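You operate a simulated robot arm through the tools that you are given. There is no shell and no other tool. Be economical: measure what you need, move in short steps, check, and stop when the job is done.

The job below is to be done with a simulated robot arm. You get a single attempt, and the scene is never put back.

TASK
Heat two baths: blue pan on plate one at 1, silver pan on plate two at 3.
Fine: lid on the silver pan, socket block on last; wait for both green lamps.

It is judged by the outcome, as a careful person would: the job done as asked, and still so three seconds after it is handed in. It fails if anything else is knocked over, pushed out of place, dropped, spilled or broken. A push-on lid holds only when it is set on centred and level and pressed home; a screw cap is set on level and turned clockwise until tight.

THE ROBOT
A 7-joint arm with a three-finger gripper on a trunk, on a base that drives. Base frame: it is fixed to the floor where the robot stands at the start and does not move with it; the origin is under the middle of the robot, x ahead of it, y to its left, z up. Readings come in m, rad, newtons and seconds.
With the tool pointing down near the work surface it reaches from about 0.44 to 0.92 m from the robot's upright axis, wherever it stands. Its first joint turns from -2.897 to 2.897 rad. Places, roughly: blue pan (15x31x12 cm) [0.7, -0.2, 0.9]; dial of hot plate four [0.8, 0.5, 0.9]; dial of hot plate one [0.5, 0.6, 0.9]; dial of hot plate three [0.8, 0.5, 1]; dial of hot plate two [0.5, 0.2, 0.9]; plug four [0.75, 1.25, 1]; plug three [0.75, 1, 1]; ring of hot plate one [0.6, 0.6, 1]; silver pan (15x31x12 cm) [0.6, 0.3, 1]; switch of the socket block [0.7, 1, 0.9]. Payload 2.69 kg.
The TCP is the grasp point between the finger pads, 0.029 m short of the fingertips. In the tool frame z runs along the fingers and y along their closing line. Largest opening 0.12 m; the body of the gripper starts 0.078 m behind the TCP.
Orientation is that of the tool frame in the base frame, as [roll, pitch, yaw] about the fixed x, y, z axes, in that order (R = Rz(yaw) Ry(pitch) Rx(roll)). With the fingers straight down and closing along the base's y, the tool's x points along the base's -x, its y along +y and its z along -z.

THE INTERFACE
- The arm moves only by the tool send_rows. Its argument "rows" is a list of rows, each a list of 7 numbers: the shift along the tool's x, y, z in cm, then the turn, a rotation vector about the tool's x, y, z in rad, then the finger opening in cm, from 0 to 12. In form: [[x, y, z, wx, wy, wz, claw], ...]. A call has 1 to 8 rows; each row is the pose to reach, as a shift and turn from the pose commanded when the call began, along the tool's axes at that moment. Each row takes 0.2 s and may step no farther than 0.05 m and 0.15 rad from the row before; otherwise, or with a gripper value out of range, the whole call is refused. Where a pose cannot be reached the arm comes as near as it can. A force on the tool above 40 N (or 10 N above the force at the start of the call, whichever is more), or a blocked arm, ends the call early, and 0.2 s more pass. Each finger halts on what it meets, pressing with about 38 N; the grip force reading is that of the motor and also rises with nothing between the fingers. The clock runs only during rows and for 0.2 s after the last one: add rows that repeat a pose to give the fingers time. It gives the time, the measured TCP pose, the force on the tool (base axes), the opening and the grip force at its end, in the units of the frame above (readings bear some noise), with the torque about the TCP (base axes, N m) and any sound that the robot's microphone picked up.
- Cameras (640 x 400 px; columns grow to the right, rows downward): "scene" is now at [0.2274, 0.0248, 1.3237]; the picture's right is [0.30, -0.95, 0.00], its down [-0.60, -0.19, -0.78] and it looks along [0.74, 0.23, -0.63] (base axes); focal length 214 px, centre (320, 200). "wrist" rides on the gripper at [0.063, 0, -0.104] in the tool frame; the picture's right is [0.00, 1.00, 0.00], its down [-0.83, 0.00, -0.56] and it looks along [-0.56, 0.00, 0.83] (tool axes); focal length 275 px, centre (320, 200). There is no depth. A picture from a camera that has moved, and an enlarged one, comes with that camera's place and axes in the base frame and with its lens. The place of the scene camera against the robot may be out by one fixed shift of up to 0.018 m in any direction.
- snapshot(camera): a new picture of that camera. The clock stands still meanwhile.
- lift_body(by): slides the trunk up (or, below 0, down) by that many m; the arm and the scene camera ride with it, the base frame stays. It gives what a move gives, with no picture.
- steer(legs): drives the robot by 1 to 6 legs, each [ahead, left, turn to the left] in m, m and rad, along the robot's own axes; the way and the turn of a leg run together, so that a leg with both is an arc; at most 1.5 m and 3.142 rad a leg. The arm and the cameras ride along, it lands a little off, and it stops where it bumps. It gives what a move gives.
- head_to(pan, tilt): turns the head with the scene camera to pan (to the left, within 1.501 rad either way) and tilt (down, from -0.506 to 1.204), counted from straight ahead of the robot. It gives what a move gives.
- zoom(camera, box): a new picture of the part [left, top, right, bottom] of that camera's present view, enlarged. The clock stands still meanwhile.
- finish_job(): hands the job in; it is judged then, once.

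Work in short steps. Places have to be worked out from the pictures, the camera data and where the tool is seen: move nearer, look again, correct. Check each grasp and each placing, and mend what went wrong. You have 120 turns and 98 pictures in all, those below and enlarged ones among them. Open the gripper and draw the arm clear of the work before you hand the job in, unless the task says otherwise; then end with one line.

The tools are called after ">>>" as name(argument=value, ...) on one line, values as JSON. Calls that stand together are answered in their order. send_rows: Moves the arm, as the interface text tells. Its arguments: {"type":"object","properties":{"rows":{"type":"array"}},"required":["rows"]} The other tools are called the same way: lift_body (by) slides the trunk up or down; steer (legs) drives the base; head_to (pan, tilt) turns the head that bears the scene camera; snapshot (camera) takes a picture; zoom (camera, box) takes an enlarged picture of a part of a camera's view; finish_job () hands the job in.

At the start:

```text
time_s: 0.0
tool_pos: [0.3052, 0.3931, 1.0006]
orientation: [3.142, 0.0, 3.142]
force: [-0.7, -0.8, -0.3]
wrist_torque: [-0.07, 0.0, 0.0]
opening: 0.1199
gripper_force: 0.0
trunk travel left (down, up): [-0.575, 0.038]
robot x, y, heading: [0.0017, -0.0009, 0.003]
head pan, tilt: [0.304, 0.675]
```

scene: 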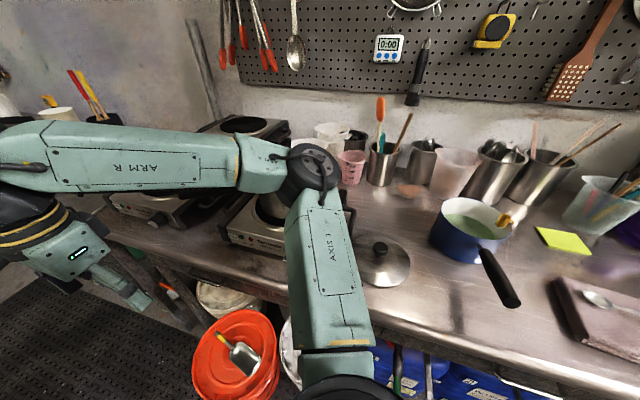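
wrist: 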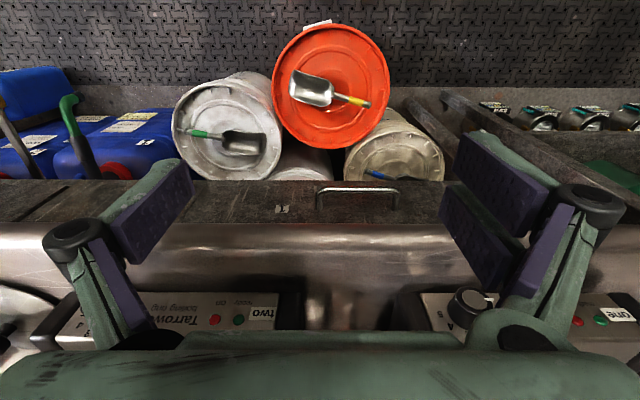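

The arm hides the plates in the scene view; I'll turn the head left to see the hot plates and socket block.

>>> head_to(pan=0.9, tilt=0.6)

>>> snapshot(camera="scene")

```text
time_s: 1.0
tool_pos: [0.3043, 0.3932, 1.0002]
orientation: [3.141, -0.001, 3.141]
force: [-0.7, -0.4, -0.2]
wrist_torque: [0.02, -0.03, -0.01]
opening: 0.1201
gripper_force: 0.1
trunk travel left (down, up): [-0.575, 0.038]
robot x, y, heading: [-0.0008, 0.003, -0.0]
head pan, tilt: [0.901, 0.6]
```

```text
95 pictures are left
camera scene: at [0.2005, 0.0684, 1.3303], right [0.78, -0.62, 0.0], down [-0.35, -0.44, -0.83], along [0.51, 0.65, -0.56], focal length 214 px, centre (320, 200)
```

scene: 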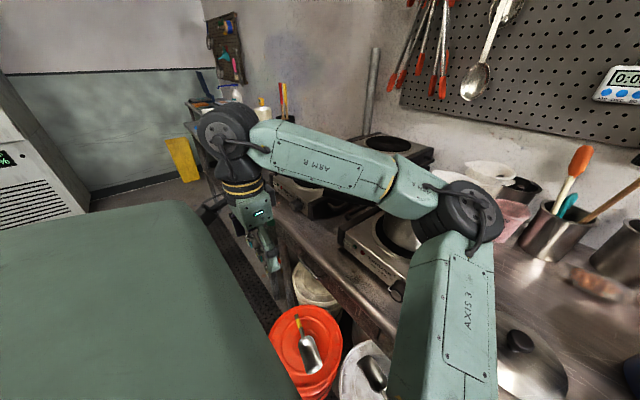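

The arm is in the way of this view too. I'll raise the tool to look down with the wrist camera.

>>> send_rows(rows=[[0, 0, -5, 0, 0, 0, 12], [0, 0, -10, 0, 0, 0, 12], [0, 0, -15, 0, 0, 0, 12], [0, 0, -20, 0, 0, 0, 12], [0, 0, -25, 0, 0, 0, 12]])

>>> snapshot(camera="wrist")

>>> snapshot(camera="scene")

```text
time_s: 2.2
tool_pos: [0.3054, 0.3934, 1.1512]
orientation: [3.14, 0.0, -3.141]
force: [0.6, 0.7, 0.1]
wrist_torque: [-0.01, -0.02, 0.0]
opening: 0.1198
gripper_force: 0.1
out of reach, approached as far as the arm can: row 4, 5
trunk travel left (down, up): [-0.575, 0.038]
robot x, y, heading: [0.004, -0.0008, -0.001]
head pan, tilt: [0.901, 0.6]
```

```text
94 pictures are left
camera wrist: at [0.2439, 0.393, 1.2544], right [0.0, 1.0, 0.0], down [0.83, 0.0, 0.56], along [0.56, 0.0, -0.83], focal length 275 px, centre (320, 200)
```

wrist: 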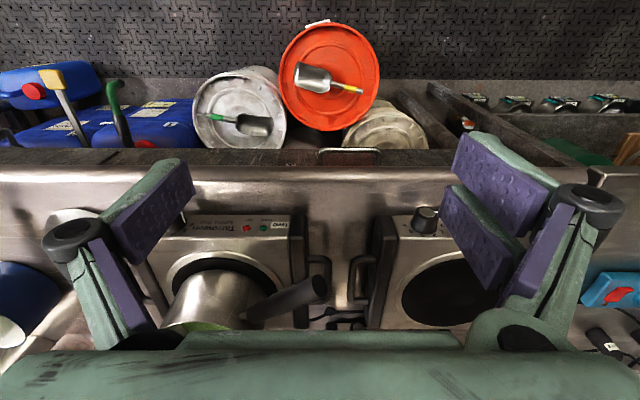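

```text
93 pictures are left
camera scene: at [0.2004, 0.0684, 1.3303], right [0.78, -0.62, 0.0], down [-0.35, -0.44, -0.83], along [0.51, 0.65, -0.56], focal length 214 px, centre (320, 200)
```

scene: 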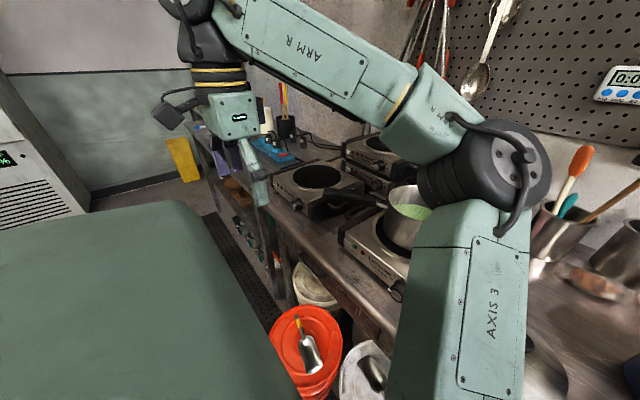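

Now plates one and two are visible. I'll zoom in on both views for details (silver pan centring, dials, socket block).

>>> zoom(camera="scene", box=[200, 110, 440, 260])

>>> zoom(camera="wrist", box=[120, 190, 520, 350])

```text
2.67 times, centred on (320, 185) of scene
camera zoom: at [0.2004, 0.0684, 1.3303], right [0.78, -0.62, 0.0], down [-0.35, -0.44, -0.83], along [0.51, 0.65, -0.56], focal length 572 px, centre (320, 240)
```

zoom: 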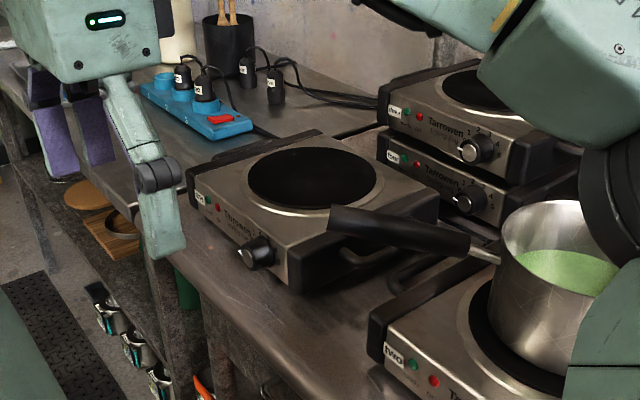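

```text
1.60 times, centred on (320, 270) of wrist
camera zoom: at [0.2439, 0.393, 1.2544], right [0.0, 1.0, 0.0], down [0.83, 0.0, 0.56], along [0.56, 0.0, -0.83], focal length 440 px, centre (320, 88)
```

zoom: 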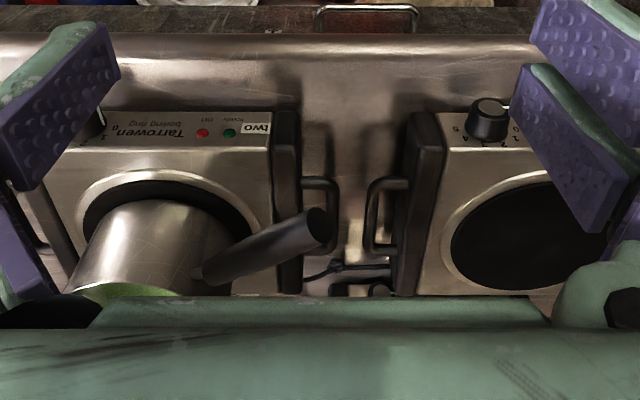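

Plates one and two, their front dials, and the socket block are now visible. The plugs need a closer look, so I'll drive left.

>>> steer(legs=[[0, 0.5, 0]])

>>> snapshot(camera="scene")

>>> snapshot(camera="wrist")

```text
time_s: 4.5
tool_pos: [0.3057, 0.5916, 1.1519]
orientation: [3.141, 0.0, 3.141]
force: [0.6, -0.1, 0.0]
wrist_torque: [0.03, 0.02, -0.02]
opening: 0.12
gripper_force: 0.0
trunk travel left (down, up): [-0.575, 0.038]
robot x, y, heading: [-0.0013, 0.2018, -0.005]
head pan, tilt: [0.901, 0.6]
stopped in leg 1: the robot was blocked; the commanded pose is now the measured one
```

```text
90 pictures are left
camera scene: at [0.2007, 0.2682, 1.3303], right [0.78, -0.62, 0.0], down [-0.35, -0.44, -0.83], along [0.51, 0.65, -0.56], focal length 214 px, centre (320, 200)
```

scene: 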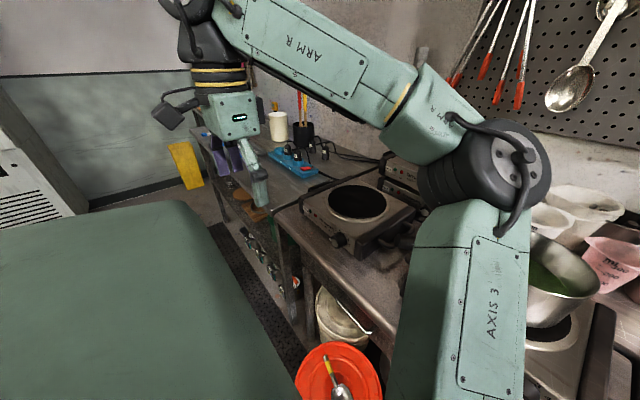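

```text
89 pictures are left
camera wrist: at [0.2448, 0.5929, 1.2544], right [0.0, 1.0, 0.0], down [0.83, 0.0, 0.56], along [0.56, 0.0, -0.83], focal length 275 px, centre (320, 200)
```

wrist: 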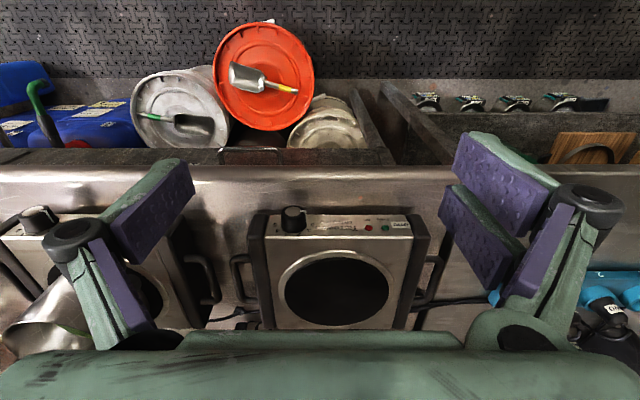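

The base was blocked at y≈0.2. I'll look left/down and at what is blocking.

>>> head_to(pan=1.5, tilt=0.9)

>>> snapshot(camera="scene")

```text
time_s: 5.5
tool_pos: [0.3063, 0.5932, 1.1509]
orientation: [3.14, 0.0, 3.14]
force: [0.4, -0.3, 0.8]
wrist_torque: [0.01, 0.0, -0.03]
opening: 0.1201
gripper_force: 0.0
trunk travel left (down, up): [-0.575, 0.038]
robot x, y, heading: [-0.0022, 0.1983, -0.001]
head pan, tilt: [1.499, 0.901]
```

```text
88 pictures are left
camera scene: at [0.1513, 0.2749, 1.3055], right [1.0, -0.07, 0.0], down [-0.06, -0.78, -0.62], along [0.05, 0.62, -0.78], focal length 214 px, centre (320, 200)
```

scene: 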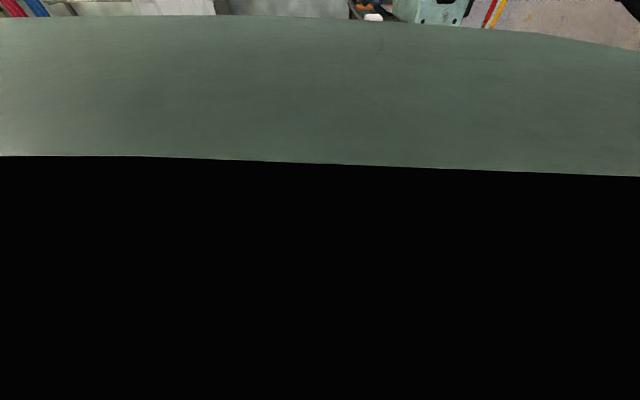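

The view left is just the robot's shoulder. The buckets under the bench edge stick out (x≈0.3–0.4, y≈0.4), likely what the base met. I'll back off and then go left.

>>> steer(legs=[[-0.2, 0, 0], [0, 0.6, 0]])

>>> head_to(pan=0.5, tilt=0.6)

>>> snapshot(camera="scene")

>>> snapshot(camera="wrist")

```text
time_s: 11.8
tool_pos: [0.1072, 1.1867, 1.1508]
orientation: [3.141, 0.001, -3.141]
force: [0.7, -0.4, -0.6]
wrist_torque: [-0.03, 0.01, 0.0]
opening: 0.1197
gripper_force: 0.2
trunk travel left (down, up): [-0.575, 0.038]
robot x, y, heading: [-0.1993, 0.7941, 0.001]
head pan, tilt: [1.499, 0.901]
```

```text
time_s: 13.1
tool_pos: [0.107, 1.1867, 1.1512]
orientation: [3.138, 0.002, 3.14]
force: [0.6, 0.0, 0.2]
wrist_torque: [0.02, 0.01, -0.04]
opening: 0.12
gripper_force: 0.1
trunk travel left (down, up): [-0.575, 0.038]
robot x, y, heading: [-0.1972, 0.7921, -0.001]
head pan, tilt: [0.499, 0.6]
```

```text
87 pictures are left
camera scene: at [0.0244, 0.835, 1.3303], right [0.48, -0.88, 0.0], down [-0.5, -0.27, -0.82], along [0.72, 0.4, -0.57], focal length 214 px, centre (320, 200)
```

scene: 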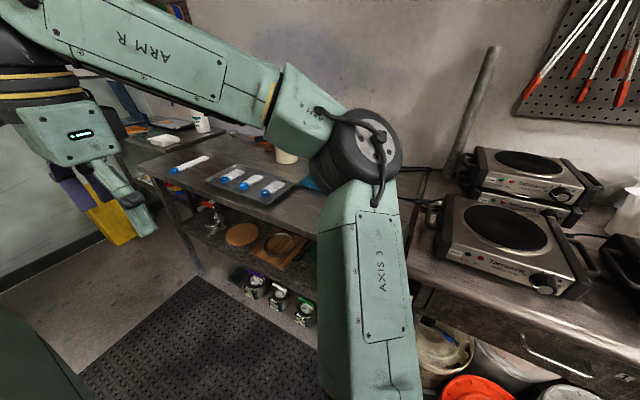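

```text
86 pictures are left
camera wrist: at [0.0455, 1.1865, 1.2542], right [0.0, 1.0, 0.0], down [0.83, 0.0, 0.56], along [0.56, 0.0, -0.83], focal length 275 px, centre (320, 200)
```

wrist: 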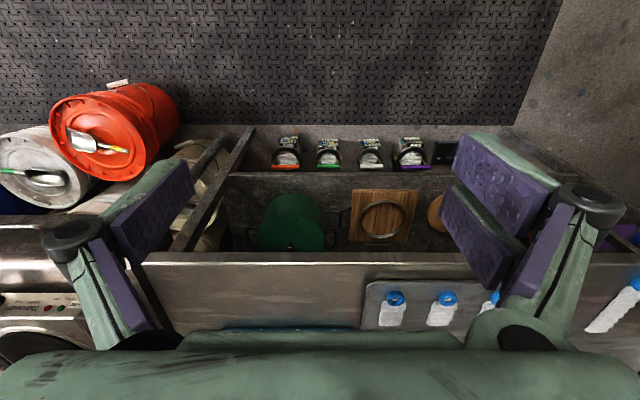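

The socket block is hidden behind the arm. I'll extend the tool forward to look at it with the wrist camera.

>>> send_rows(rows=[[-4, -3, 0, 0, 0, 0, 12], [-8, -6, 0, 0, 0, 0, 12], [-12, -9, 0, 0, 0, 0, 12], [-16, -12, 0, 0, 0, 0, 12], [-20, -14, 0, 0, 0, 0, 12]])

>>> snapshot(camera="wrist")

>>> snapshot(camera="scene")

```text
time_s: 14.3
tool_pos: [0.3109, 1.0446, 1.1492]
orientation: [3.139, 0.0, -3.141]
force: [0.3, -0.5, -0.2]
wrist_torque: [-0.02, 0.01, 0.02]
opening: 0.1199
gripper_force: 0.1
trunk travel left (down, up): [-0.575, 0.038]
robot x, y, heading: [-0.1992, 0.7926, 0.0]
head pan, tilt: [0.499, 0.6]
```

```text
85 pictures are left
camera wrist: at [0.2494, 1.0453, 1.252], right [-0.01, 1.0, 0.0], down [0.83, 0.0, 0.56], along [0.56, 0.0, -0.83], focal length 275 px, centre (320, 200)
```

wrist: 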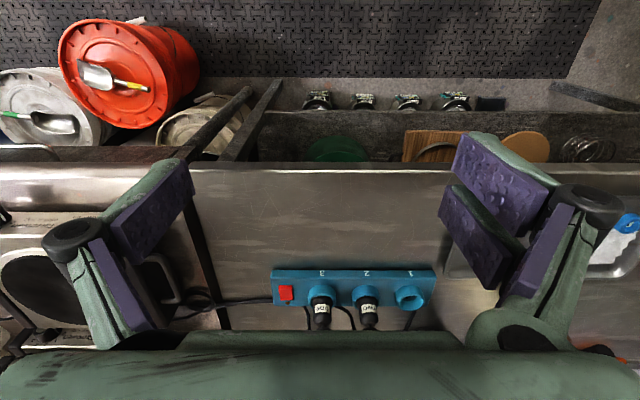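

```text
84 pictures are left
camera scene: at [0.0247, 0.8348, 1.3302], right [0.48, -0.88, 0.0], down [-0.5, -0.27, -0.82], along [0.72, 0.39, -0.57], focal length 214 px, centre (320, 200)
```

scene: 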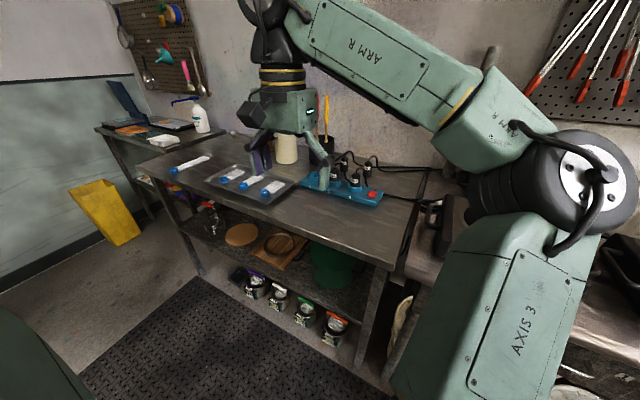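

>>> zoom(camera="wrist", box=[260, 255, 450, 345])

>>> zoom(camera="scene", box=[290, 140, 400, 215])

```text
3.37 times, centred on (355, 300) of wrist
camera zoom: at [0.2494, 1.0453, 1.252], right [-0.01, 1.0, 0.0], down [0.83, 0.0, 0.56], along [0.56, 0.0, -0.83], focal length 927 px, centre (202, -137)
```

zoom: 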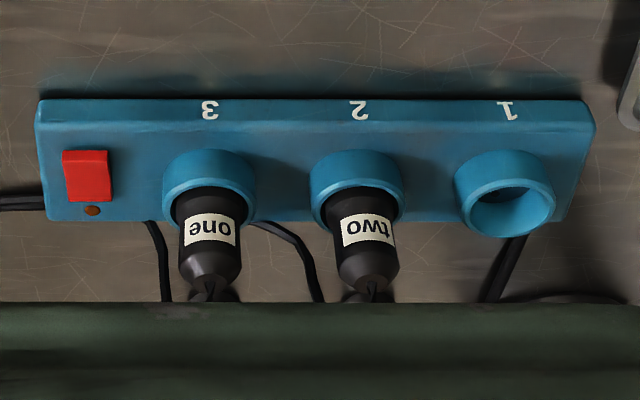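

```text
5.33 times, centred on (345, 178) of scene
camera zoom: at [0.0247, 0.8348, 1.3302], right [0.48, -0.88, 0.0], down [-0.5, -0.27, -0.82], along [0.72, 0.39, -0.57], focal length 1144 px, centre (187, 320)
```

zoom: 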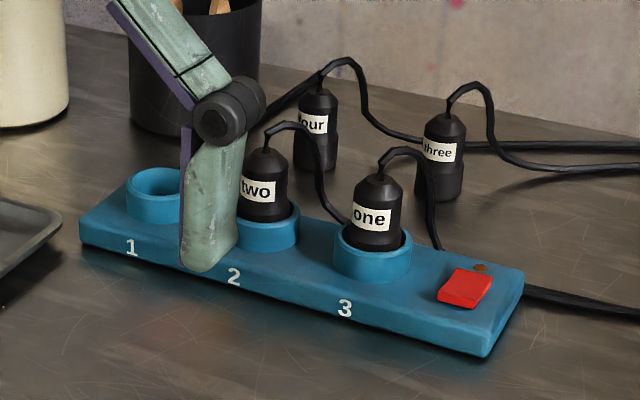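

Plugs one and two are already in; three and four lie free, and the switch is off, so the block only needs switching on last. Next I'll drive right to look closely at dial one.

>>> steer(legs=[[0, -0.45, 0]])

>>> send_rows(rows=[[0, 0, 4, 0, 0, 0, 6], [0, 0, 8, 0, 0, 0, 3], [0, 0, 10, 0, 0, 0, 3]])

>>> snapshot(camera="wrist")

>>> snapshot(camera="scene")

```text
time_s: 18.3
tool_pos: [0.3097, 0.6033, 1.1483]
orientation: [3.141, 0.001, -3.137]
force: [-1.1, 0.1, -0.4]
wrist_torque: [0.0, -0.02, -0.04]
opening: 0.12
gripper_force: 0.1
trunk travel left (down, up): [-0.575, 0.038]
robot x, y, heading: [-0.1968, 0.3462, 0.003]
head pan, tilt: [0.499, 0.6]
```

```text
time_s: 19.1
tool_pos: [0.3112, 0.6037, 1.0509]
orientation: [3.141, -0.002, -3.138]
force: [0.2, -0.2, 0.0]
wrist_torque: [0.0, -0.02, 0.0]
opening: 0.0644
gripper_force: 1.6
trunk travel left (down, up): [-0.575, 0.038]
robot x, y, heading: [-0.1973, 0.3472, 0.001]
head pan, tilt: [0.499, 0.6]
```

```text
81 pictures are left
camera wrist: at [0.2497, 0.6042, 1.1528], right [-0.01, 1.0, 0.0], down [0.83, 0.01, 0.56], along [0.56, 0.01, -0.83], focal length 275 px, centre (320, 200)
```

wrist: 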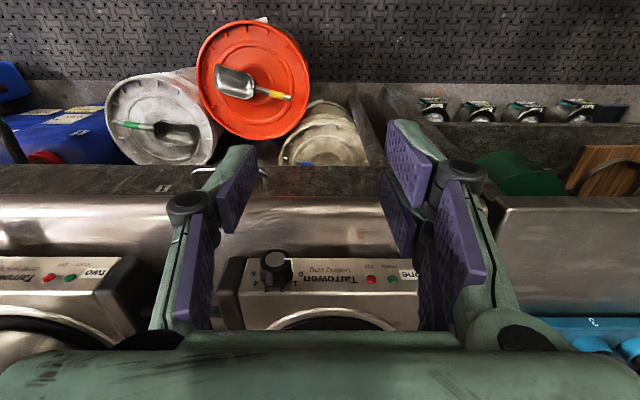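

```text
80 pictures are left
camera scene: at [0.025, 0.3917, 1.3303], right [0.48, -0.88, 0.0], down [-0.5, -0.27, -0.82], along [0.72, 0.4, -0.57], focal length 214 px, centre (320, 200)
```

scene: 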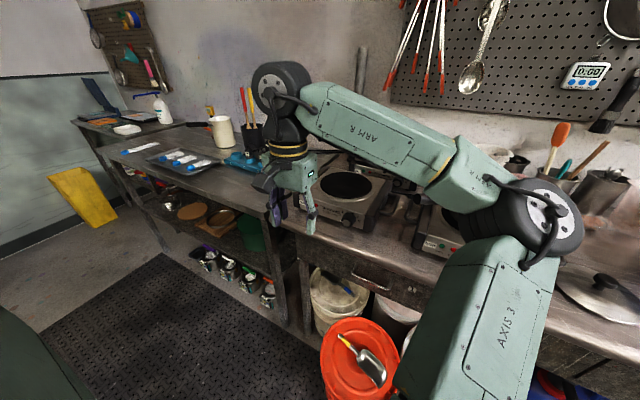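

>>> zoom(camera="wrist", box=[215, 235, 425, 335])

>>> zoom(camera="scene", box=[290, 160, 460, 270])

```text
3.05 times, centred on (320, 285) of wrist
camera zoom: at [0.2497, 0.6042, 1.1528], right [-0.01, 1.0, 0.0], down [0.83, 0.01, 0.56], along [0.56, 0.01, -0.83], focal length 839 px, centre (320, -59)
```

zoom: 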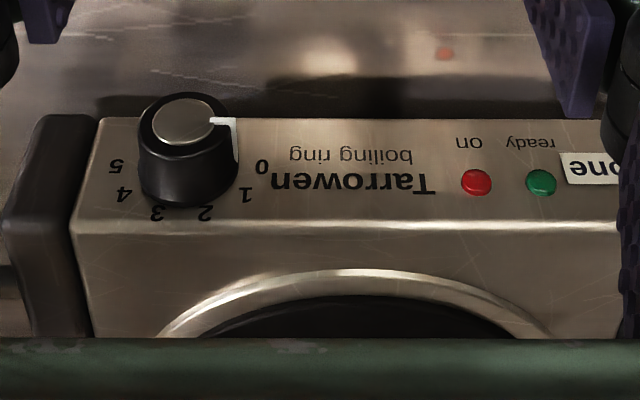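

```text
3.64 times, centred on (375, 215) of scene
camera zoom: at [0.025, 0.3917, 1.3303], right [0.48, -0.88, 0.0], down [-0.5, -0.27, -0.82], along [0.72, 0.4, -0.57], focal length 780 px, centre (120, 146)
```

zoom: 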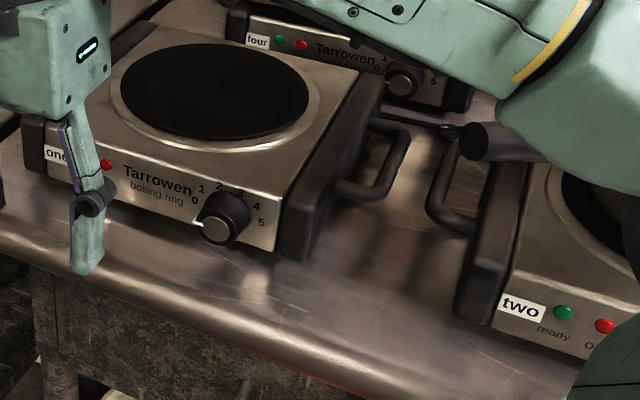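

Dial one: pointer at 0 (at 9 o'clock), knob face near (0.47, 0.555, 0.933), axis toward the robot. I'll pitch the tool to point forward.

>>> send_rows(rows=[[0, 0, 0, 0, -0.15, 0, 6], [0, 0, 0, 0, -0.3, 0, 6], [0, 0, 0, 0, -0.45, 0, 6], [0, 0, 0, 0, -0.6, 0, 6], [0, 0, 0, 0, -0.75, 0, 6], [0, 0, 0, 0, -0.9, 0, 6], [0, 0, 0, 0, -1.05, 0, 6], [0, 0, 0, 0, -1.2, 0, 6]])

```text
time_s: 20.9
tool_pos: [0.3457, 0.5909, 1.0424]
orientation: [3.126, 1.195, 3.14]
force: [0.2, 0.6, 0.5]
wrist_torque: [0.01, 0.01, 0.02]
opening: 0.0599
gripper_force: 0.1
out of reach, approached as far as the arm can: row 7, 8
trunk travel left (down, up): [-0.575, 0.038]
robot x, y, heading: [-0.195, 0.3485, 0.005]
head pan, tilt: [0.499, 0.6]
```

Near its inner limit; I'll back the base 0.15 m so the arm is more extended, then finish the pitch and bring the camera up.

>>> steer(legs=[[-0.15, 0, 0]])

>>> send_rows(rows=[[0, 0, 4, 0, 0, 0, 6], [0, 0, 8, 0, -0.1, 0, 6], [0, 0, 12, 0, -0.2, 0, 6], [0, 0, 15, 0, -0.3, 0, 6], [0, 0, 15, 0, -0.376, 0, 6]])

>>> snapshot(camera="wrist")

>>> snapshot(camera="scene")

```text
time_s: 22.2
tool_pos: [0.1956, 0.5924, 1.0421]
orientation: [3.13, 1.193, -3.14]
force: [-0.3, 0.3, 0.4]
wrist_torque: [-0.02, 0.03, 0.02]
opening: 0.0601
gripper_force: 0.1
trunk travel left (down, up): [-0.575, 0.038]
robot x, y, heading: [-0.3479, 0.3499, 0.001]
head pan, tilt: [0.499, 0.6]
```

```text
time_s: 23.4
tool_pos: [0.3367, 0.5939, 0.9842]
orientation: [1.633, 1.566, 1.645]
force: [0.0, -0.2, 0.1]
wrist_torque: [-0.03, -0.01, -0.01]
opening: 0.0599
gripper_force: 0.1
trunk travel left (down, up): [-0.575, 0.038]
robot x, y, heading: [-0.349, 0.349, 0.004]
head pan, tilt: [0.499, 0.6]
```

```text
77 pictures are left
camera wrist: at [0.2335, 0.5944, 0.9208], right [-0.01, 1.0, 0.0], down [-0.56, -0.01, 0.83], along [0.83, 0.01, 0.56], focal length 275 px, centre (320, 200)
```

wrist: 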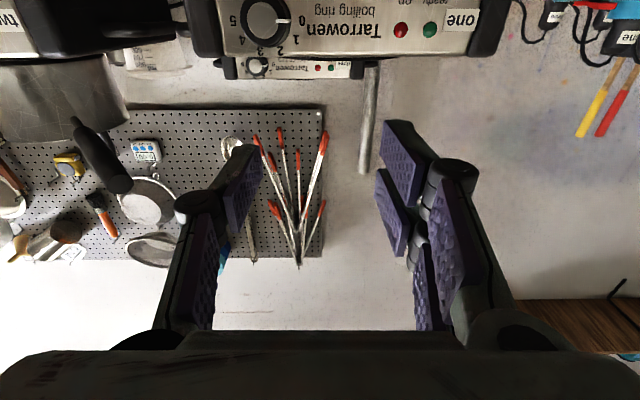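

```text
76 pictures are left
camera scene: at [-0.1245, 0.3914, 1.3303], right [0.48, -0.88, 0.0], down [-0.49, -0.27, -0.83], along [0.72, 0.4, -0.56], focal length 214 px, centre (320, 200)
```

scene: 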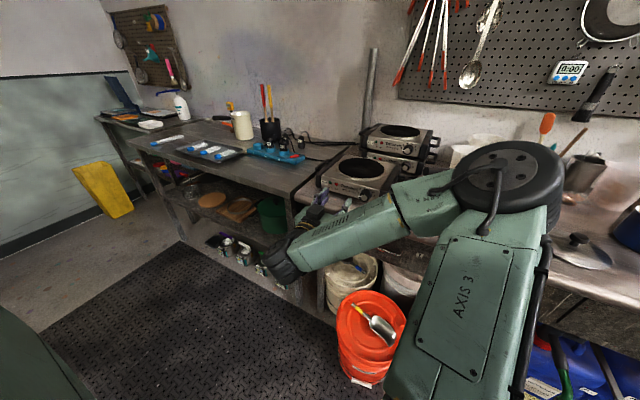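

The dial is visible nearly head-on: centre about (0.47, 0.556, 0.926). I'll zoom for the scale angles.

>>> zoom(camera="wrist", box=[200, 0, 340, 80])

```text
4.57 times, centred on (270, 40) of wrist
camera zoom: at [0.2335, 0.5944, 0.9208], right [-0.01, 1.0, 0.0], down [-0.56, -0.01, 0.83], along [0.83, 0.01, 0.56], focal length 1258 px, centre (549, 931)
```

zoom: 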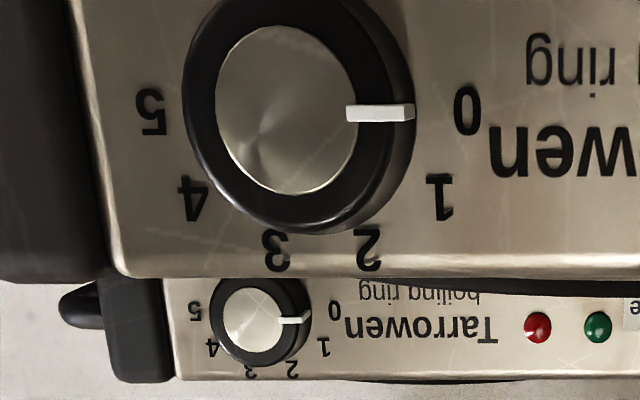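

Scale is 36° per step, clockwise. Aligning the tool with the knob axis and approaching.

>>> send_rows(rows=[[2, -1.9, 0, 0, 0, 0, 6.5], [4, -3.75, 0, 0, 0, 0, 6.5], [5.7, -3.75, 0, 0, 0, 0, 6.5], [5.7, -3.75, 3, 0, 0, 0, 6.5], [5.7, -3.75, 6, 0, 0, 0, 6.5], [5.7, -3.75, 8, 0, 0, 0, 6.5]])

>>> snapshot(camera="wrist")

```text
time_s: 24.8
tool_pos: [0.4164, 0.5567, 0.9286]
orientation: [1.967, 1.565, 1.979]
force: [0.2, -0.1, -0.4]
wrist_torque: [-0.01, 0.01, -0.01]
opening: 0.065
gripper_force: 0.2
trunk travel left (down, up): [-0.575, 0.038]
robot x, y, heading: [-0.3484, 0.3513, 0.008]
head pan, tilt: [0.499, 0.6]
```

```text
74 pictures are left
camera wrist: at [0.3137, 0.5563, 0.8643], right [-0.01, 1.0, 0.0], down [-0.55, -0.01, 0.83], along [0.83, 0.01, 0.55], focal length 275 px, centre (320, 200)
```

wrist: 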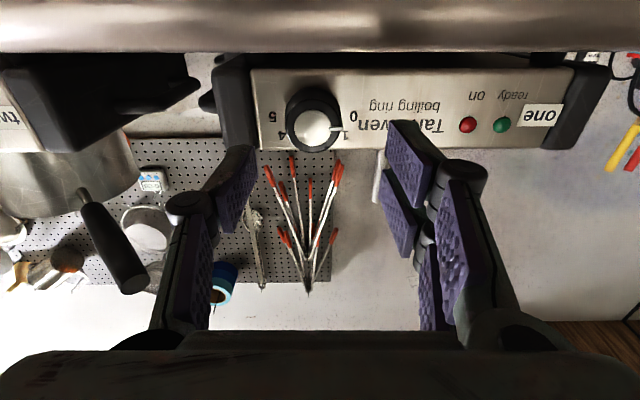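

Triangulating: knob face x≈0.488, z≈0.924, y≈0.556. Advance to TCP x≈0.473 and close.

>>> send_rows(rows=[[0.4, 0, 2, 0, 0, 0, 6.5], [0.4, 0, 4, 0, 0, 0, 6.5], [0.4, 0, 5.6, 0, 0, 0, 6.5], [0.4, 0, 5.6, 0, 0, 0, 2.5], [0.4, 0, 5.6, 0, 0, 0, 2.5], [0.4, 0, 5.6, 0, 0, 0, 2.5], [0.4, 0, 5.6, 0, 0, 0, 2.5]])

>>> snapshot(camera="wrist")

```text
time_s: 26.4
tool_pos: [0.4723, 0.5573, 0.9254]
orientation: [2.475, 1.562, 2.48]
force: [-1.2, -11.3, -0.7]
wrist_torque: [-0.01, 0.57, -0.54]
opening: 0.0356
gripper_force: 35.1
trunk travel left (down, up): [-0.575, 0.038]
robot x, y, heading: [-0.3477, 0.3476, 0.006]
head pan, tilt: [0.499, 0.6]
```

```text
73 pictures are left
camera wrist: at [0.3694, 0.5575, 0.8618], right [0.0, 1.0, 0.0], down [-0.55, 0.0, 0.83], along [0.83, 0.0, 0.55], focal length 275 px, centre (320, 200)
```

wrist: 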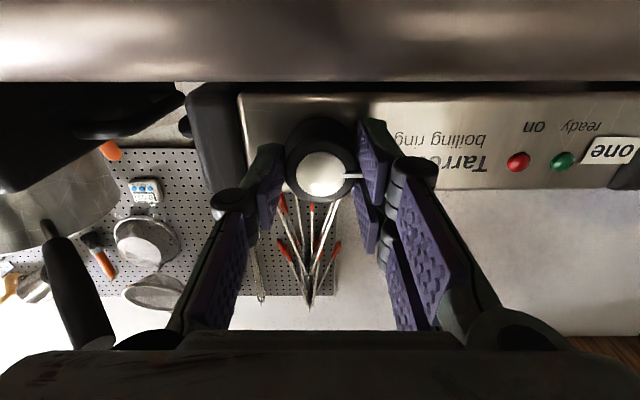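

Gripped (3.6 cm). Now turn clockwise by 0.63 rad about the tool axis.

>>> send_rows(rows=[[0, -0.15, 0, 0, 0, 0.1, 2.5], [0, -0.15, 0, 0, 0, 0.22, 2.5], [0, -0.15, 0, 0, 0, 0.35, 2.5], [0, -0.15, 0, 0, 0, 0.48, 2.5], [0, -0.15, 0, 0, 0, 0.6, 2.5], [0, -0.15, 0, 0, 0, 0.635, 2.5], [0, -0.15, 0, 0, 0, 0.635, 2.5]])

>>> snapshot(camera="wrist")

```text
time_s: 28.0
tool_pos: [0.4734, 0.5584, 0.9253]
orientation: [1.582, 0.931, 1.589]
force: [2.8, 0.1, -0.7]
wrist_torque: [0.01, 0.2, -0.09]
opening: 0.0356
gripper_force: 38.0
trunk travel left (down, up): [-0.575, 0.038]
robot x, y, heading: [-0.35, 0.3488, 0.009]
head pan, tilt: [0.499, 0.6]
```

```text
72 pictures are left
camera wrist: at [0.3687, 0.5965, 0.874], right [0.0, 0.8, 0.59], down [-0.55, -0.5, 0.67], along [0.84, -0.32, 0.44], focal length 275 px, centre (320, 200)
```

wrist: 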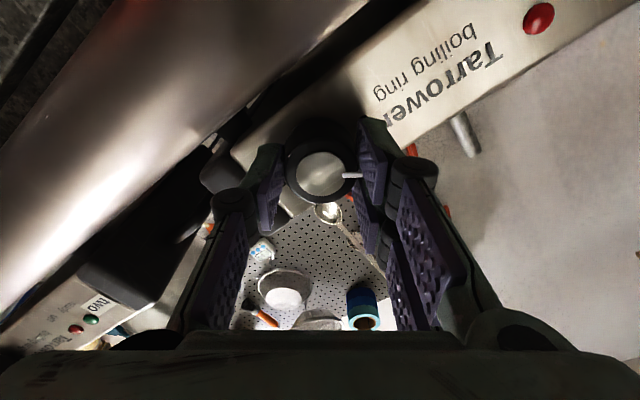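

The knob turned with the fingers. Release, back off, and check the pointer.

>>> send_rows(rows=[[0, 0, 0, 0, 0, 0, 6], [0, 0, 0, 0, 0, 0, 6], [0, 0, 0, 0, 0, 0, 6], [0, 0, -3, 0, 0, 0, 6], [0, 0, -7, 0, 0, 0, 6], [0, 0, -11, 0, 0, -0.1, 6], [0, 0, -14, 0, 0, -0.25, 6], [-3, 0, -16, 0, 0, -0.4, 6]])

>>> zoom(camera="wrist", box=[220, 0, 420, 125])

```text
time_s: 29.8
tool_pos: [0.313, 0.5365, 0.9497]
orientation: [1.578, 1.333, 1.591]
force: [0.1, 0.4, -0.5]
wrist_torque: [0.0, -0.01, 0.01]
opening: 0.0599
gripper_force: 0.1
trunk travel left (down, up): [-0.575, 0.038]
robot x, y, heading: [-0.3491, 0.3502, 0.007]
head pan, tilt: [0.499, 0.6]
```

```text
3.20 times, centred on (320, 62) of wrist
camera zoom: at [0.2095, 0.5507, 0.8869], right [-0.01, 0.97, 0.23], down [-0.55, -0.2, 0.81], along [0.83, -0.12, 0.54], focal length 881 px, centre (320, 640)
```

zoom: 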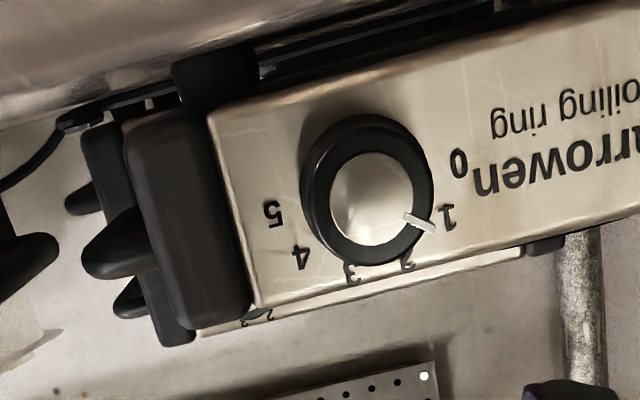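

Dial one reads 1. Level the tool roll and drive right to dial two.

>>> send_rows(rows=[[0, 0, 0, 0, 0, -0.12, 6], [0, 0, 0, 0, 0, -0.236, 6]])

>>> steer(legs=[[0, -0.33, 0]])

>>> snapshot(camera="wrist")

>>> snapshot(camera="scene")

```text
time_s: 30.4
tool_pos: [0.3124, 0.5376, 0.9508]
orientation: [2.252, 1.567, 2.264]
force: [0.3, 0.2, 0.6]
wrist_torque: [-0.02, 0.05, -0.03]
opening: 0.0598
gripper_force: 0.0
trunk travel left (down, up): [-0.575, 0.038]
robot x, y, heading: [-0.3459, 0.348, 0.005]
head pan, tilt: [0.499, 0.6]
```

```text
time_s: 33.6
tool_pos: [0.314, 0.2049, 0.9493]
orientation: [1.994, 1.568, 2.004]
force: [0.7, 0.1, 0.4]
wrist_torque: [0.03, -0.02, 0.03]
opening: 0.06
gripper_force: 0.0
trunk travel left (down, up): [-0.575, 0.038]
robot x, y, heading: [-0.3454, 0.0194, 0.005]
head pan, tilt: [0.499, 0.6]
```

```text
70 pictures are left
camera wrist: at [0.2112, 0.2051, 0.885], right [-0.01, 1.0, 0.0], down [-0.55, -0.01, 0.83], along [0.83, 0.01, 0.55], focal length 275 px, centre (320, 200)
```

wrist: 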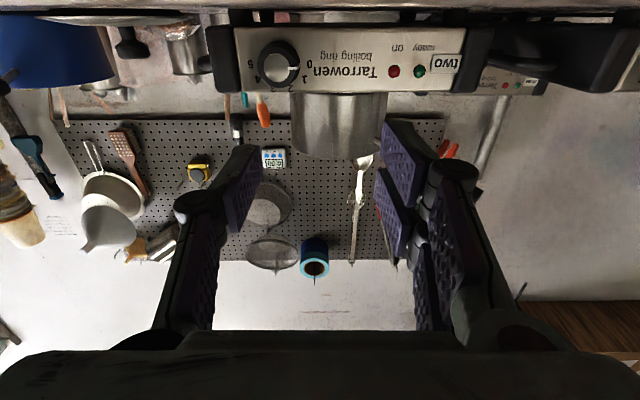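

```text
69 pictures are left
camera scene: at [-0.1233, 0.0602, 1.3303], right [0.48, -0.88, 0.0], down [-0.5, -0.27, -0.83], along [0.72, 0.4, -0.56], focal length 214 px, centre (320, 200)
```

scene: 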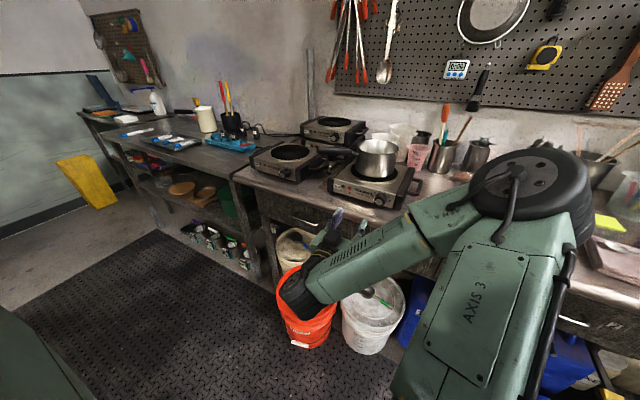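

Good clear view of everything. Dial two is near (0.49, 0.17, 0.924); approach to the same relative pose as for dial one and compare.

>>> send_rows(rows=[[1.1, -1.7, 2, 0, 0, 0, 6.5], [2.1, -3.4, 5, 0, 0, 0, 6.5], [2.1, -3.4, 8, 0, 0, 0, 6.5], [2.1, -3.4, 10.3, 0, 0, 0, 6.5]])

>>> snapshot(camera="wrist")

```text
time_s: 34.6
tool_pos: [0.4139, 0.1987, 0.9318]
orientation: [2.965, 1.551, 2.955]
force: [-0.2, -0.7, -0.5]
wrist_torque: [0.01, -0.05, -0.03]
opening: 0.065
gripper_force: 0.1
out of reach, approached as far as the arm can: row 2, 3, 4
trunk travel left (down, up): [-0.575, 0.038]
robot x, y, heading: [-0.3446, 0.018, 0.002]
head pan, tilt: [0.499, 0.6]
```

```text
68 pictures are left
camera wrist: at [0.3088, 0.2008, 0.8702], right [0.01, 1.0, 0.0], down [-0.54, 0.01, 0.84], along [0.84, -0.01, 0.54], focal length 275 px, centre (320, 200)
```

wrist: 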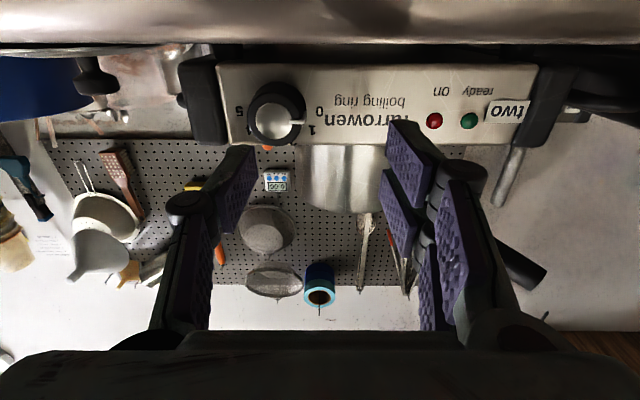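

Lateral reach limit: the tool must be farther to the robot's left. I'll drive right 6 cm; dial two measures about (0.488, 0.171, 0.922).

>>> send_rows(rows=[[0, 0, -3, 0, 0, 0, 6.5]])

>>> steer(legs=[[0, -0.08, 0]])

```text
time_s: 35.0
tool_pos: [0.3815, 0.2002, 0.9358]
orientation: [2.605, 1.563, 2.607]
force: [0.4, 0.8, -0.3]
wrist_torque: [-0.01, 0.0, 0.03]
opening: 0.0653
gripper_force: 0.0
trunk travel left (down, up): [-0.575, 0.038]
robot x, y, heading: [-0.348, 0.0206, -0.001]
head pan, tilt: [0.499, 0.6]
```

```text
time_s: 36.3
tool_pos: [0.3815, 0.1205, 0.9365]
orientation: [2.613, 1.561, 2.616]
force: [-0.1, 0.0, 0.6]
wrist_torque: [-0.01, -0.01, 0.01]
opening: 0.065
gripper_force: 0.0
trunk travel left (down, up): [-0.575, 0.038]
robot x, y, heading: [-0.3456, -0.0594, 0.001]
head pan, tilt: [0.499, 0.6]
```

Approach dial two with a pre-roll of −0.7 rad so a full 1.885 rad turn fits.

>>> send_rows(rows=[[0.5, 2, 0, 0, 0, -0.14, 5.4], [1.4, 4, 0, 0, 0, -0.28, 5.4], [1.4, 5.05, 0, 0, 0, -0.42, 5.4], [1.4, 5.05, 0, 0, 0, -0.56, 5.4], [1.4, 5.05, 1, 0, 0, -0.7, 5.4], [1.4, 5.05, 3, 0, 0, -0.7, 5.4]])

>>> snapshot(camera="wrist")

```text
time_s: 37.7
tool_pos: [0.4107, 0.1722, 0.9217]
orientation: [-1.584, 0.874, -1.579]
force: [-0.9, 0.5, 0.7]
wrist_torque: [0.0, -0.03, 0.01]
opening: 0.0539
gripper_force: 0.1
trunk travel left (down, up): [-0.575, 0.038]
robot x, y, heading: [-0.3458, -0.0595, -0.004]
head pan, tilt: [0.499, 0.6]
```

```text
67 pictures are left
camera wrist: at [0.3077, 0.1323, 0.8727], right [-0.01, 0.76, -0.65], down [-0.55, 0.54, 0.64], along [0.83, 0.36, 0.42], focal length 275 px, centre (320, 200)
```

wrist: 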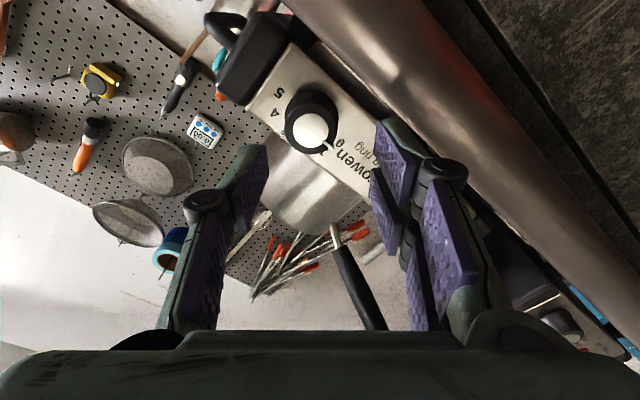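

The knob is centred between the fingers. Advance and close.

>>> send_rows(rows=[[0, -0.1, 3, 0, 0, 0, 5.4], [0, -0.1, 5, 0, 0, 0, 5.4], [0, -0.1, 6.2, 0, 0, 0, 5.4], [0, -0.1, 6.2, 0, 0, 0, 2.5], [0, -0.1, 6.2, 0, 0, 0, 2.5], [0, -0.1, 6.2, 0, 0, 0, 2.5]])

```text
time_s: 39.1
tool_pos: [0.4747, 0.1676, 0.9239]
orientation: [-1.575, 0.876, -1.577]
force: [-2.3, -16.4, 12.6]
wrist_torque: [0.02, -0.39, -0.54]
opening: 0.0359
gripper_force: 34.4
trunk travel left (down, up): [-0.575, 0.038]
robot x, y, heading: [-0.3469, -0.0585, 0.001]
head pan, tilt: [0.499, 0.6]
```

Gripped, slightly off-centre (20 N along the closing line); shift 2.5 mm and turn in two parts.

>>> send_rows(rows=[[0, -0.27, 0, 0, 0, 0, 2.5], [0, -0.27, 0, 0, 0, 0.14, 2.5], [0, -0.27, 0, 0, 0, 0.28, 2.5], [0, -0.27, 0, 0, 0, 0.42, 2.5], [0, -0.27, 0, 0, 0, 0.56, 2.5], [0, -0.27, 0, 0, 0, 0.7, 2.5], [0, -0.27, 0, 0, 0, 0.84, 2.5], [0, -0.27, 0, 0, 0, 0.98, 2.5]])

>>> send_rows(rows=[[0, 0, 0, 0, 0, 0.14, 2.5], [0, 0, 0, 0, 0, 0.28, 2.5], [0, 0, 0, 0, 0, 0.42, 2.5], [0, 0, 0, 0, 0, 0.56, 2.5], [0, 0, 0, 0, 0, 0.7, 2.5], [0, 0, 0, 0, 0, 0.84, 2.5], [0, 0, 0, 0, 0, 0.91, 2.5], [0, 0, 0, 0, 0, 0.91, 2.5]])

>>> snapshot(camera="wrist")

```text
time_s: 40.9
tool_pos: [0.4746, 0.1682, 0.9237]
orientation: [1.586, 1.283, 1.585]
force: [17.0, -7.7, 14.2]
wrist_torque: [-0.01, -0.8, -0.35]
opening: 0.0357
gripper_force: 37.8
trunk travel left (down, up): [-0.575, 0.038]
robot x, y, heading: [-0.3463, -0.0599, -0.003]
head pan, tilt: [0.499, 0.6]
```

```text
time_s: 42.7
tool_pos: [0.4724, 0.169, 0.9241]
orientation: [1.577, 0.375, 1.574]
force: [22.5, -2.8, 18.7]
wrist_torque: [0.01, -0.25, 0.44]
opening: 0.0355
gripper_force: 38.0
trunk travel left (down, up): [-0.575, 0.038]
robot x, y, heading: [-0.3439, -0.0607, -0.0]
head pan, tilt: [0.499, 0.6]
```

```text
66 pictures are left
camera wrist: at [0.3704, 0.2281, 0.9005], right [0.0, 0.37, 0.93], down [-0.55, -0.77, 0.31], along [0.83, -0.51, 0.2], focal length 275 px, centre (320, 200)
```

wrist: 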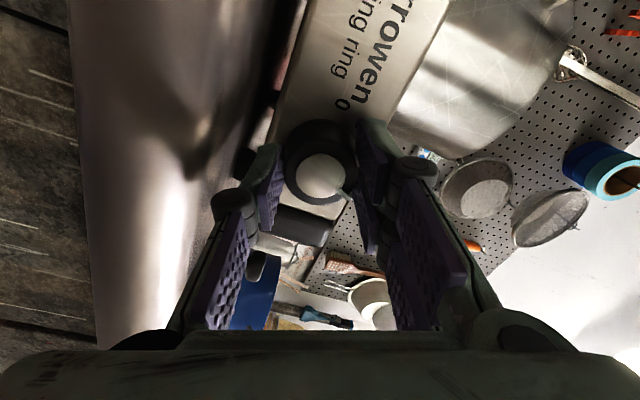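

Turned the full way. Release, back off and check the pointer.

>>> send_rows(rows=[[0, 0, 0, 0, 0, 0, 5.4], [0, 0, 0, 0, 0, 0, 5.4], [0, 0, 0, 0, 0, 0, 5.4], [0, 0, -3, 0, 0, 0, 5.4], [0, 0, -7, 0, 0, -0.1, 5.4], [0, 0, -11, 0, 0, -0.25, 5.4], [0, 0, -14, 0, 0, -0.4, 5.4], [0, 0, -16, 0, 0, -0.55, 5.4]])

>>> send_rows(rows=[[-1, 0, 0, 0, 0, -0.14, 5.4], [-2, 0, 0, 0, 0, -0.28, 5.4], [-2, 0, 0, 0, 0, -0.42, 5.4], [-2, 0, 0, 0, 0, -0.56, 5.4], [-2, 0, 0, 0, 0, -0.64, 5.4]])

>>> snapshot(camera="wrist")

```text
time_s: 44.5
tool_pos: [0.3131, 0.1689, 0.9239]
orientation: [1.583, 0.931, 1.583]
force: [0.0, 0.5, -0.2]
wrist_torque: [0.04, -0.01, 0.01]
opening: 0.054
gripper_force: 0.0
trunk travel left (down, up): [-0.575, 0.038]
robot x, y, heading: [-0.3474, -0.0608, -0.0]
head pan, tilt: [0.499, 0.6]
```

```text
time_s: 45.7
tool_pos: [0.3134, 0.156, 0.9402]
orientation: [2.861, 1.563, 2.863]
force: [0.7, 0.0, -0.5]
wrist_torque: [0.0, 0.0, -0.01]
opening: 0.0542
gripper_force: 0.1
trunk travel left (down, up): [-0.575, 0.038]
robot x, y, heading: [-0.3473, -0.0606, 0.0]
head pan, tilt: [0.499, 0.6]
```

```text
65 pictures are left
camera wrist: at [0.2102, 0.1568, 0.8771], right [0.0, 1.0, 0.0], down [-0.55, 0.0, 0.83], along [0.83, 0.0, 0.55], focal length 275 px, centre (320, 200)
```

wrist: 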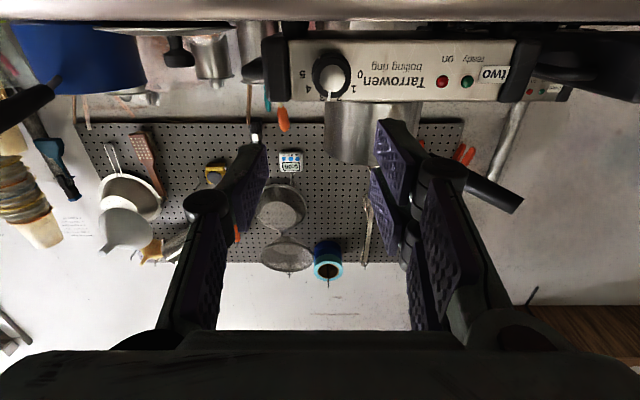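

>>> zoom(camera="wrist", box=[280, 30, 420, 115])

```text
4.57 times, centred on (350, 72) of wrist
camera zoom: at [0.2102, 0.1568, 0.8771], right [0.0, 1.0, 0.0], down [-0.55, 0.0, 0.83], along [0.83, 0.0, 0.55], focal length 1258 px, centre (183, 783)
```

zoom: 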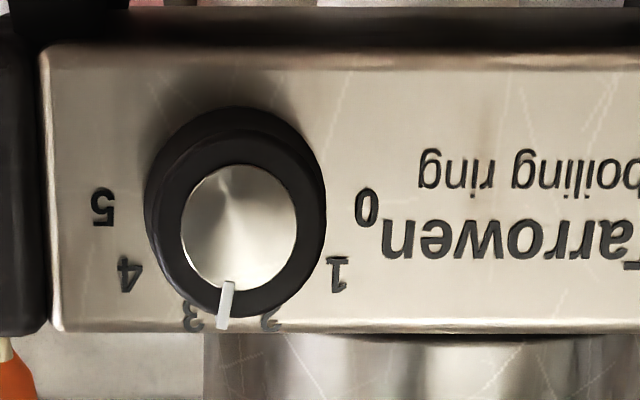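

Pointer sits at about 2.75 (≈99° instead of 108°). I'll regrip and turn ≈0.16 rad more.

>>> send_rows(rows=[[0.8, 0.6, 4, 0, 0, 0, 5.4], [1.6, 1.2, 8, 0, 0, 0, 5.4], [1.6, 1.2, 12, 0, 0, 0, 5.4], [1.6, 1.2, 15.9, 0, 0, 0, 5.4], [1.6, 1.2, 15.9, 0, 0, 0, 2.5], [1.6, 1.2, 15.9, 0, 0, 0, 2.5], [1.6, 1.2, 15.9, 0, 0, 0, 2.5]])

```text
time_s: 47.3
tool_pos: [0.4727, 0.1682, 0.9228]
orientation: [2.558, 1.564, 2.56]
force: [3.9, 3.4, 1.7]
wrist_torque: [-0.04, 0.03, 0.15]
opening: 0.0362
gripper_force: 34.2
trunk travel left (down, up): [-0.575, 0.038]
robot x, y, heading: [-0.346, -0.0607, -0.002]
head pan, tilt: [0.499, 0.6]
```

>>> zoom(camera="wrist", box=[250, 90, 390, 220])

>>> send_rows(rows=[[0, 0, 0, 0, 0, 0.08, 2.5], [0, 0, 0, 0, 0, 0.16, 2.5], [0, 0, 0, 0, 0, 0.17, 2.5], [0, 0, 0, 0, 0, 0.17, 2.5]])

>>> zoom(camera="wrist", box=[250, 90, 390, 220])

```text
3.08 times, centred on (320, 155) of wrist
camera zoom: at [0.3705, 0.1687, 0.859], right [0.0, 1.0, 0.0], down [-0.55, 0.0, 0.83], along [0.83, 0.0, 0.55], focal length 847 px, centre (320, 338)
```

zoom: 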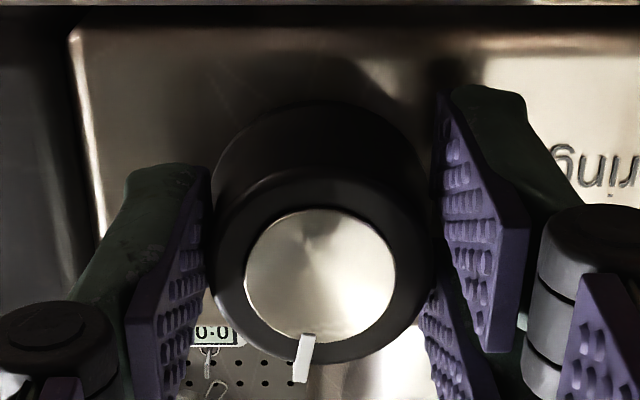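

```text
time_s: 48.3
tool_pos: [0.4736, 0.1691, 0.923]
orientation: [1.609, 1.397, 1.614]
force: [16.3, 5.1, 2.0]
wrist_torque: [-0.01, -0.36, 0.06]
opening: 0.0362
gripper_force: 38.2
trunk travel left (down, up): [-0.575, 0.038]
robot x, y, heading: [-0.3462, -0.0595, 0.003]
head pan, tilt: [0.499, 0.6]
```

```text
3.08 times, centred on (320, 155) of wrist
camera zoom: at [0.3703, 0.1801, 0.8601], right [0.0, 0.99, 0.17], down [-0.55, -0.14, 0.82], along [0.84, -0.09, 0.54], focal length 847 px, centre (320, 338)
```

zoom: 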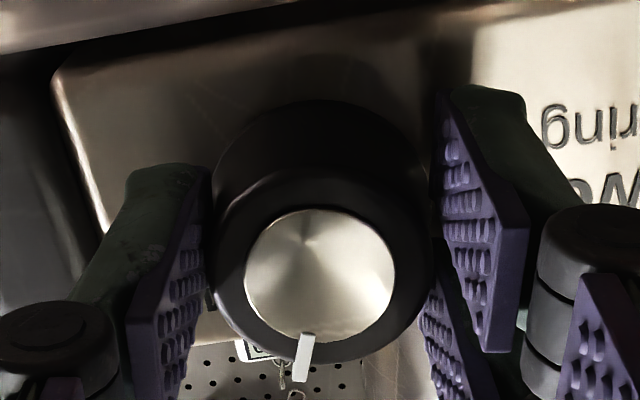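

The knob followed. Release, back off and check.

>>> send_rows(rows=[[0, 0, 0, 0, 0, 0, 5.4], [0, 0, 0, 0, 0, 0, 5.4], [0, 0, 0, 0, 0, 0, 5.4], [0, 0, -4, 0, 0, 0, 5.4], [0, 0, -8, 0, 0, -0.05, 5.4], [0, 0, -12, 0, 0, -0.17, 5.4], [-1.6, 0, -16, 0, 0, -0.17, 5.4]])

>>> zoom(camera="wrist", box=[250, 30, 390, 115])

```text
time_s: 49.9
tool_pos: [0.3146, 0.1657, 0.9434]
orientation: [2.675, 1.564, 2.676]
force: [-0.9, -0.4, -0.4]
wrist_torque: [-0.02, 0.01, 0.0]
opening: 0.0541
gripper_force: 0.0
trunk travel left (down, up): [-0.575, 0.038]
robot x, y, heading: [-0.3465, -0.0606, 0.001]
head pan, tilt: [0.499, 0.6]
```

```text
4.57 times, centred on (320, 72) of wrist
camera zoom: at [0.2116, 0.1666, 0.8791], right [0.0, 1.0, 0.0], down [-0.55, 0.0, 0.83], along [0.83, 0.0, 0.55], focal length 1258 px, centre (320, 783)
```

zoom: 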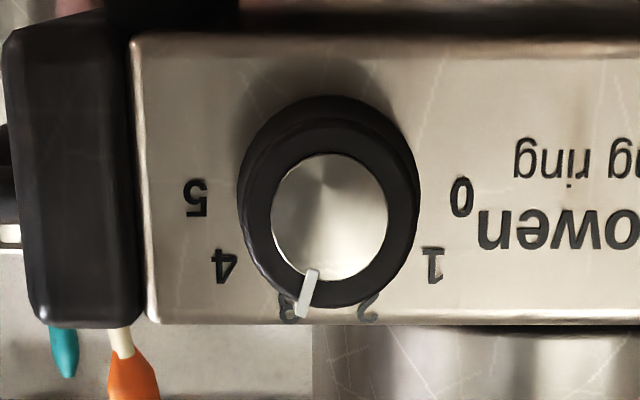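

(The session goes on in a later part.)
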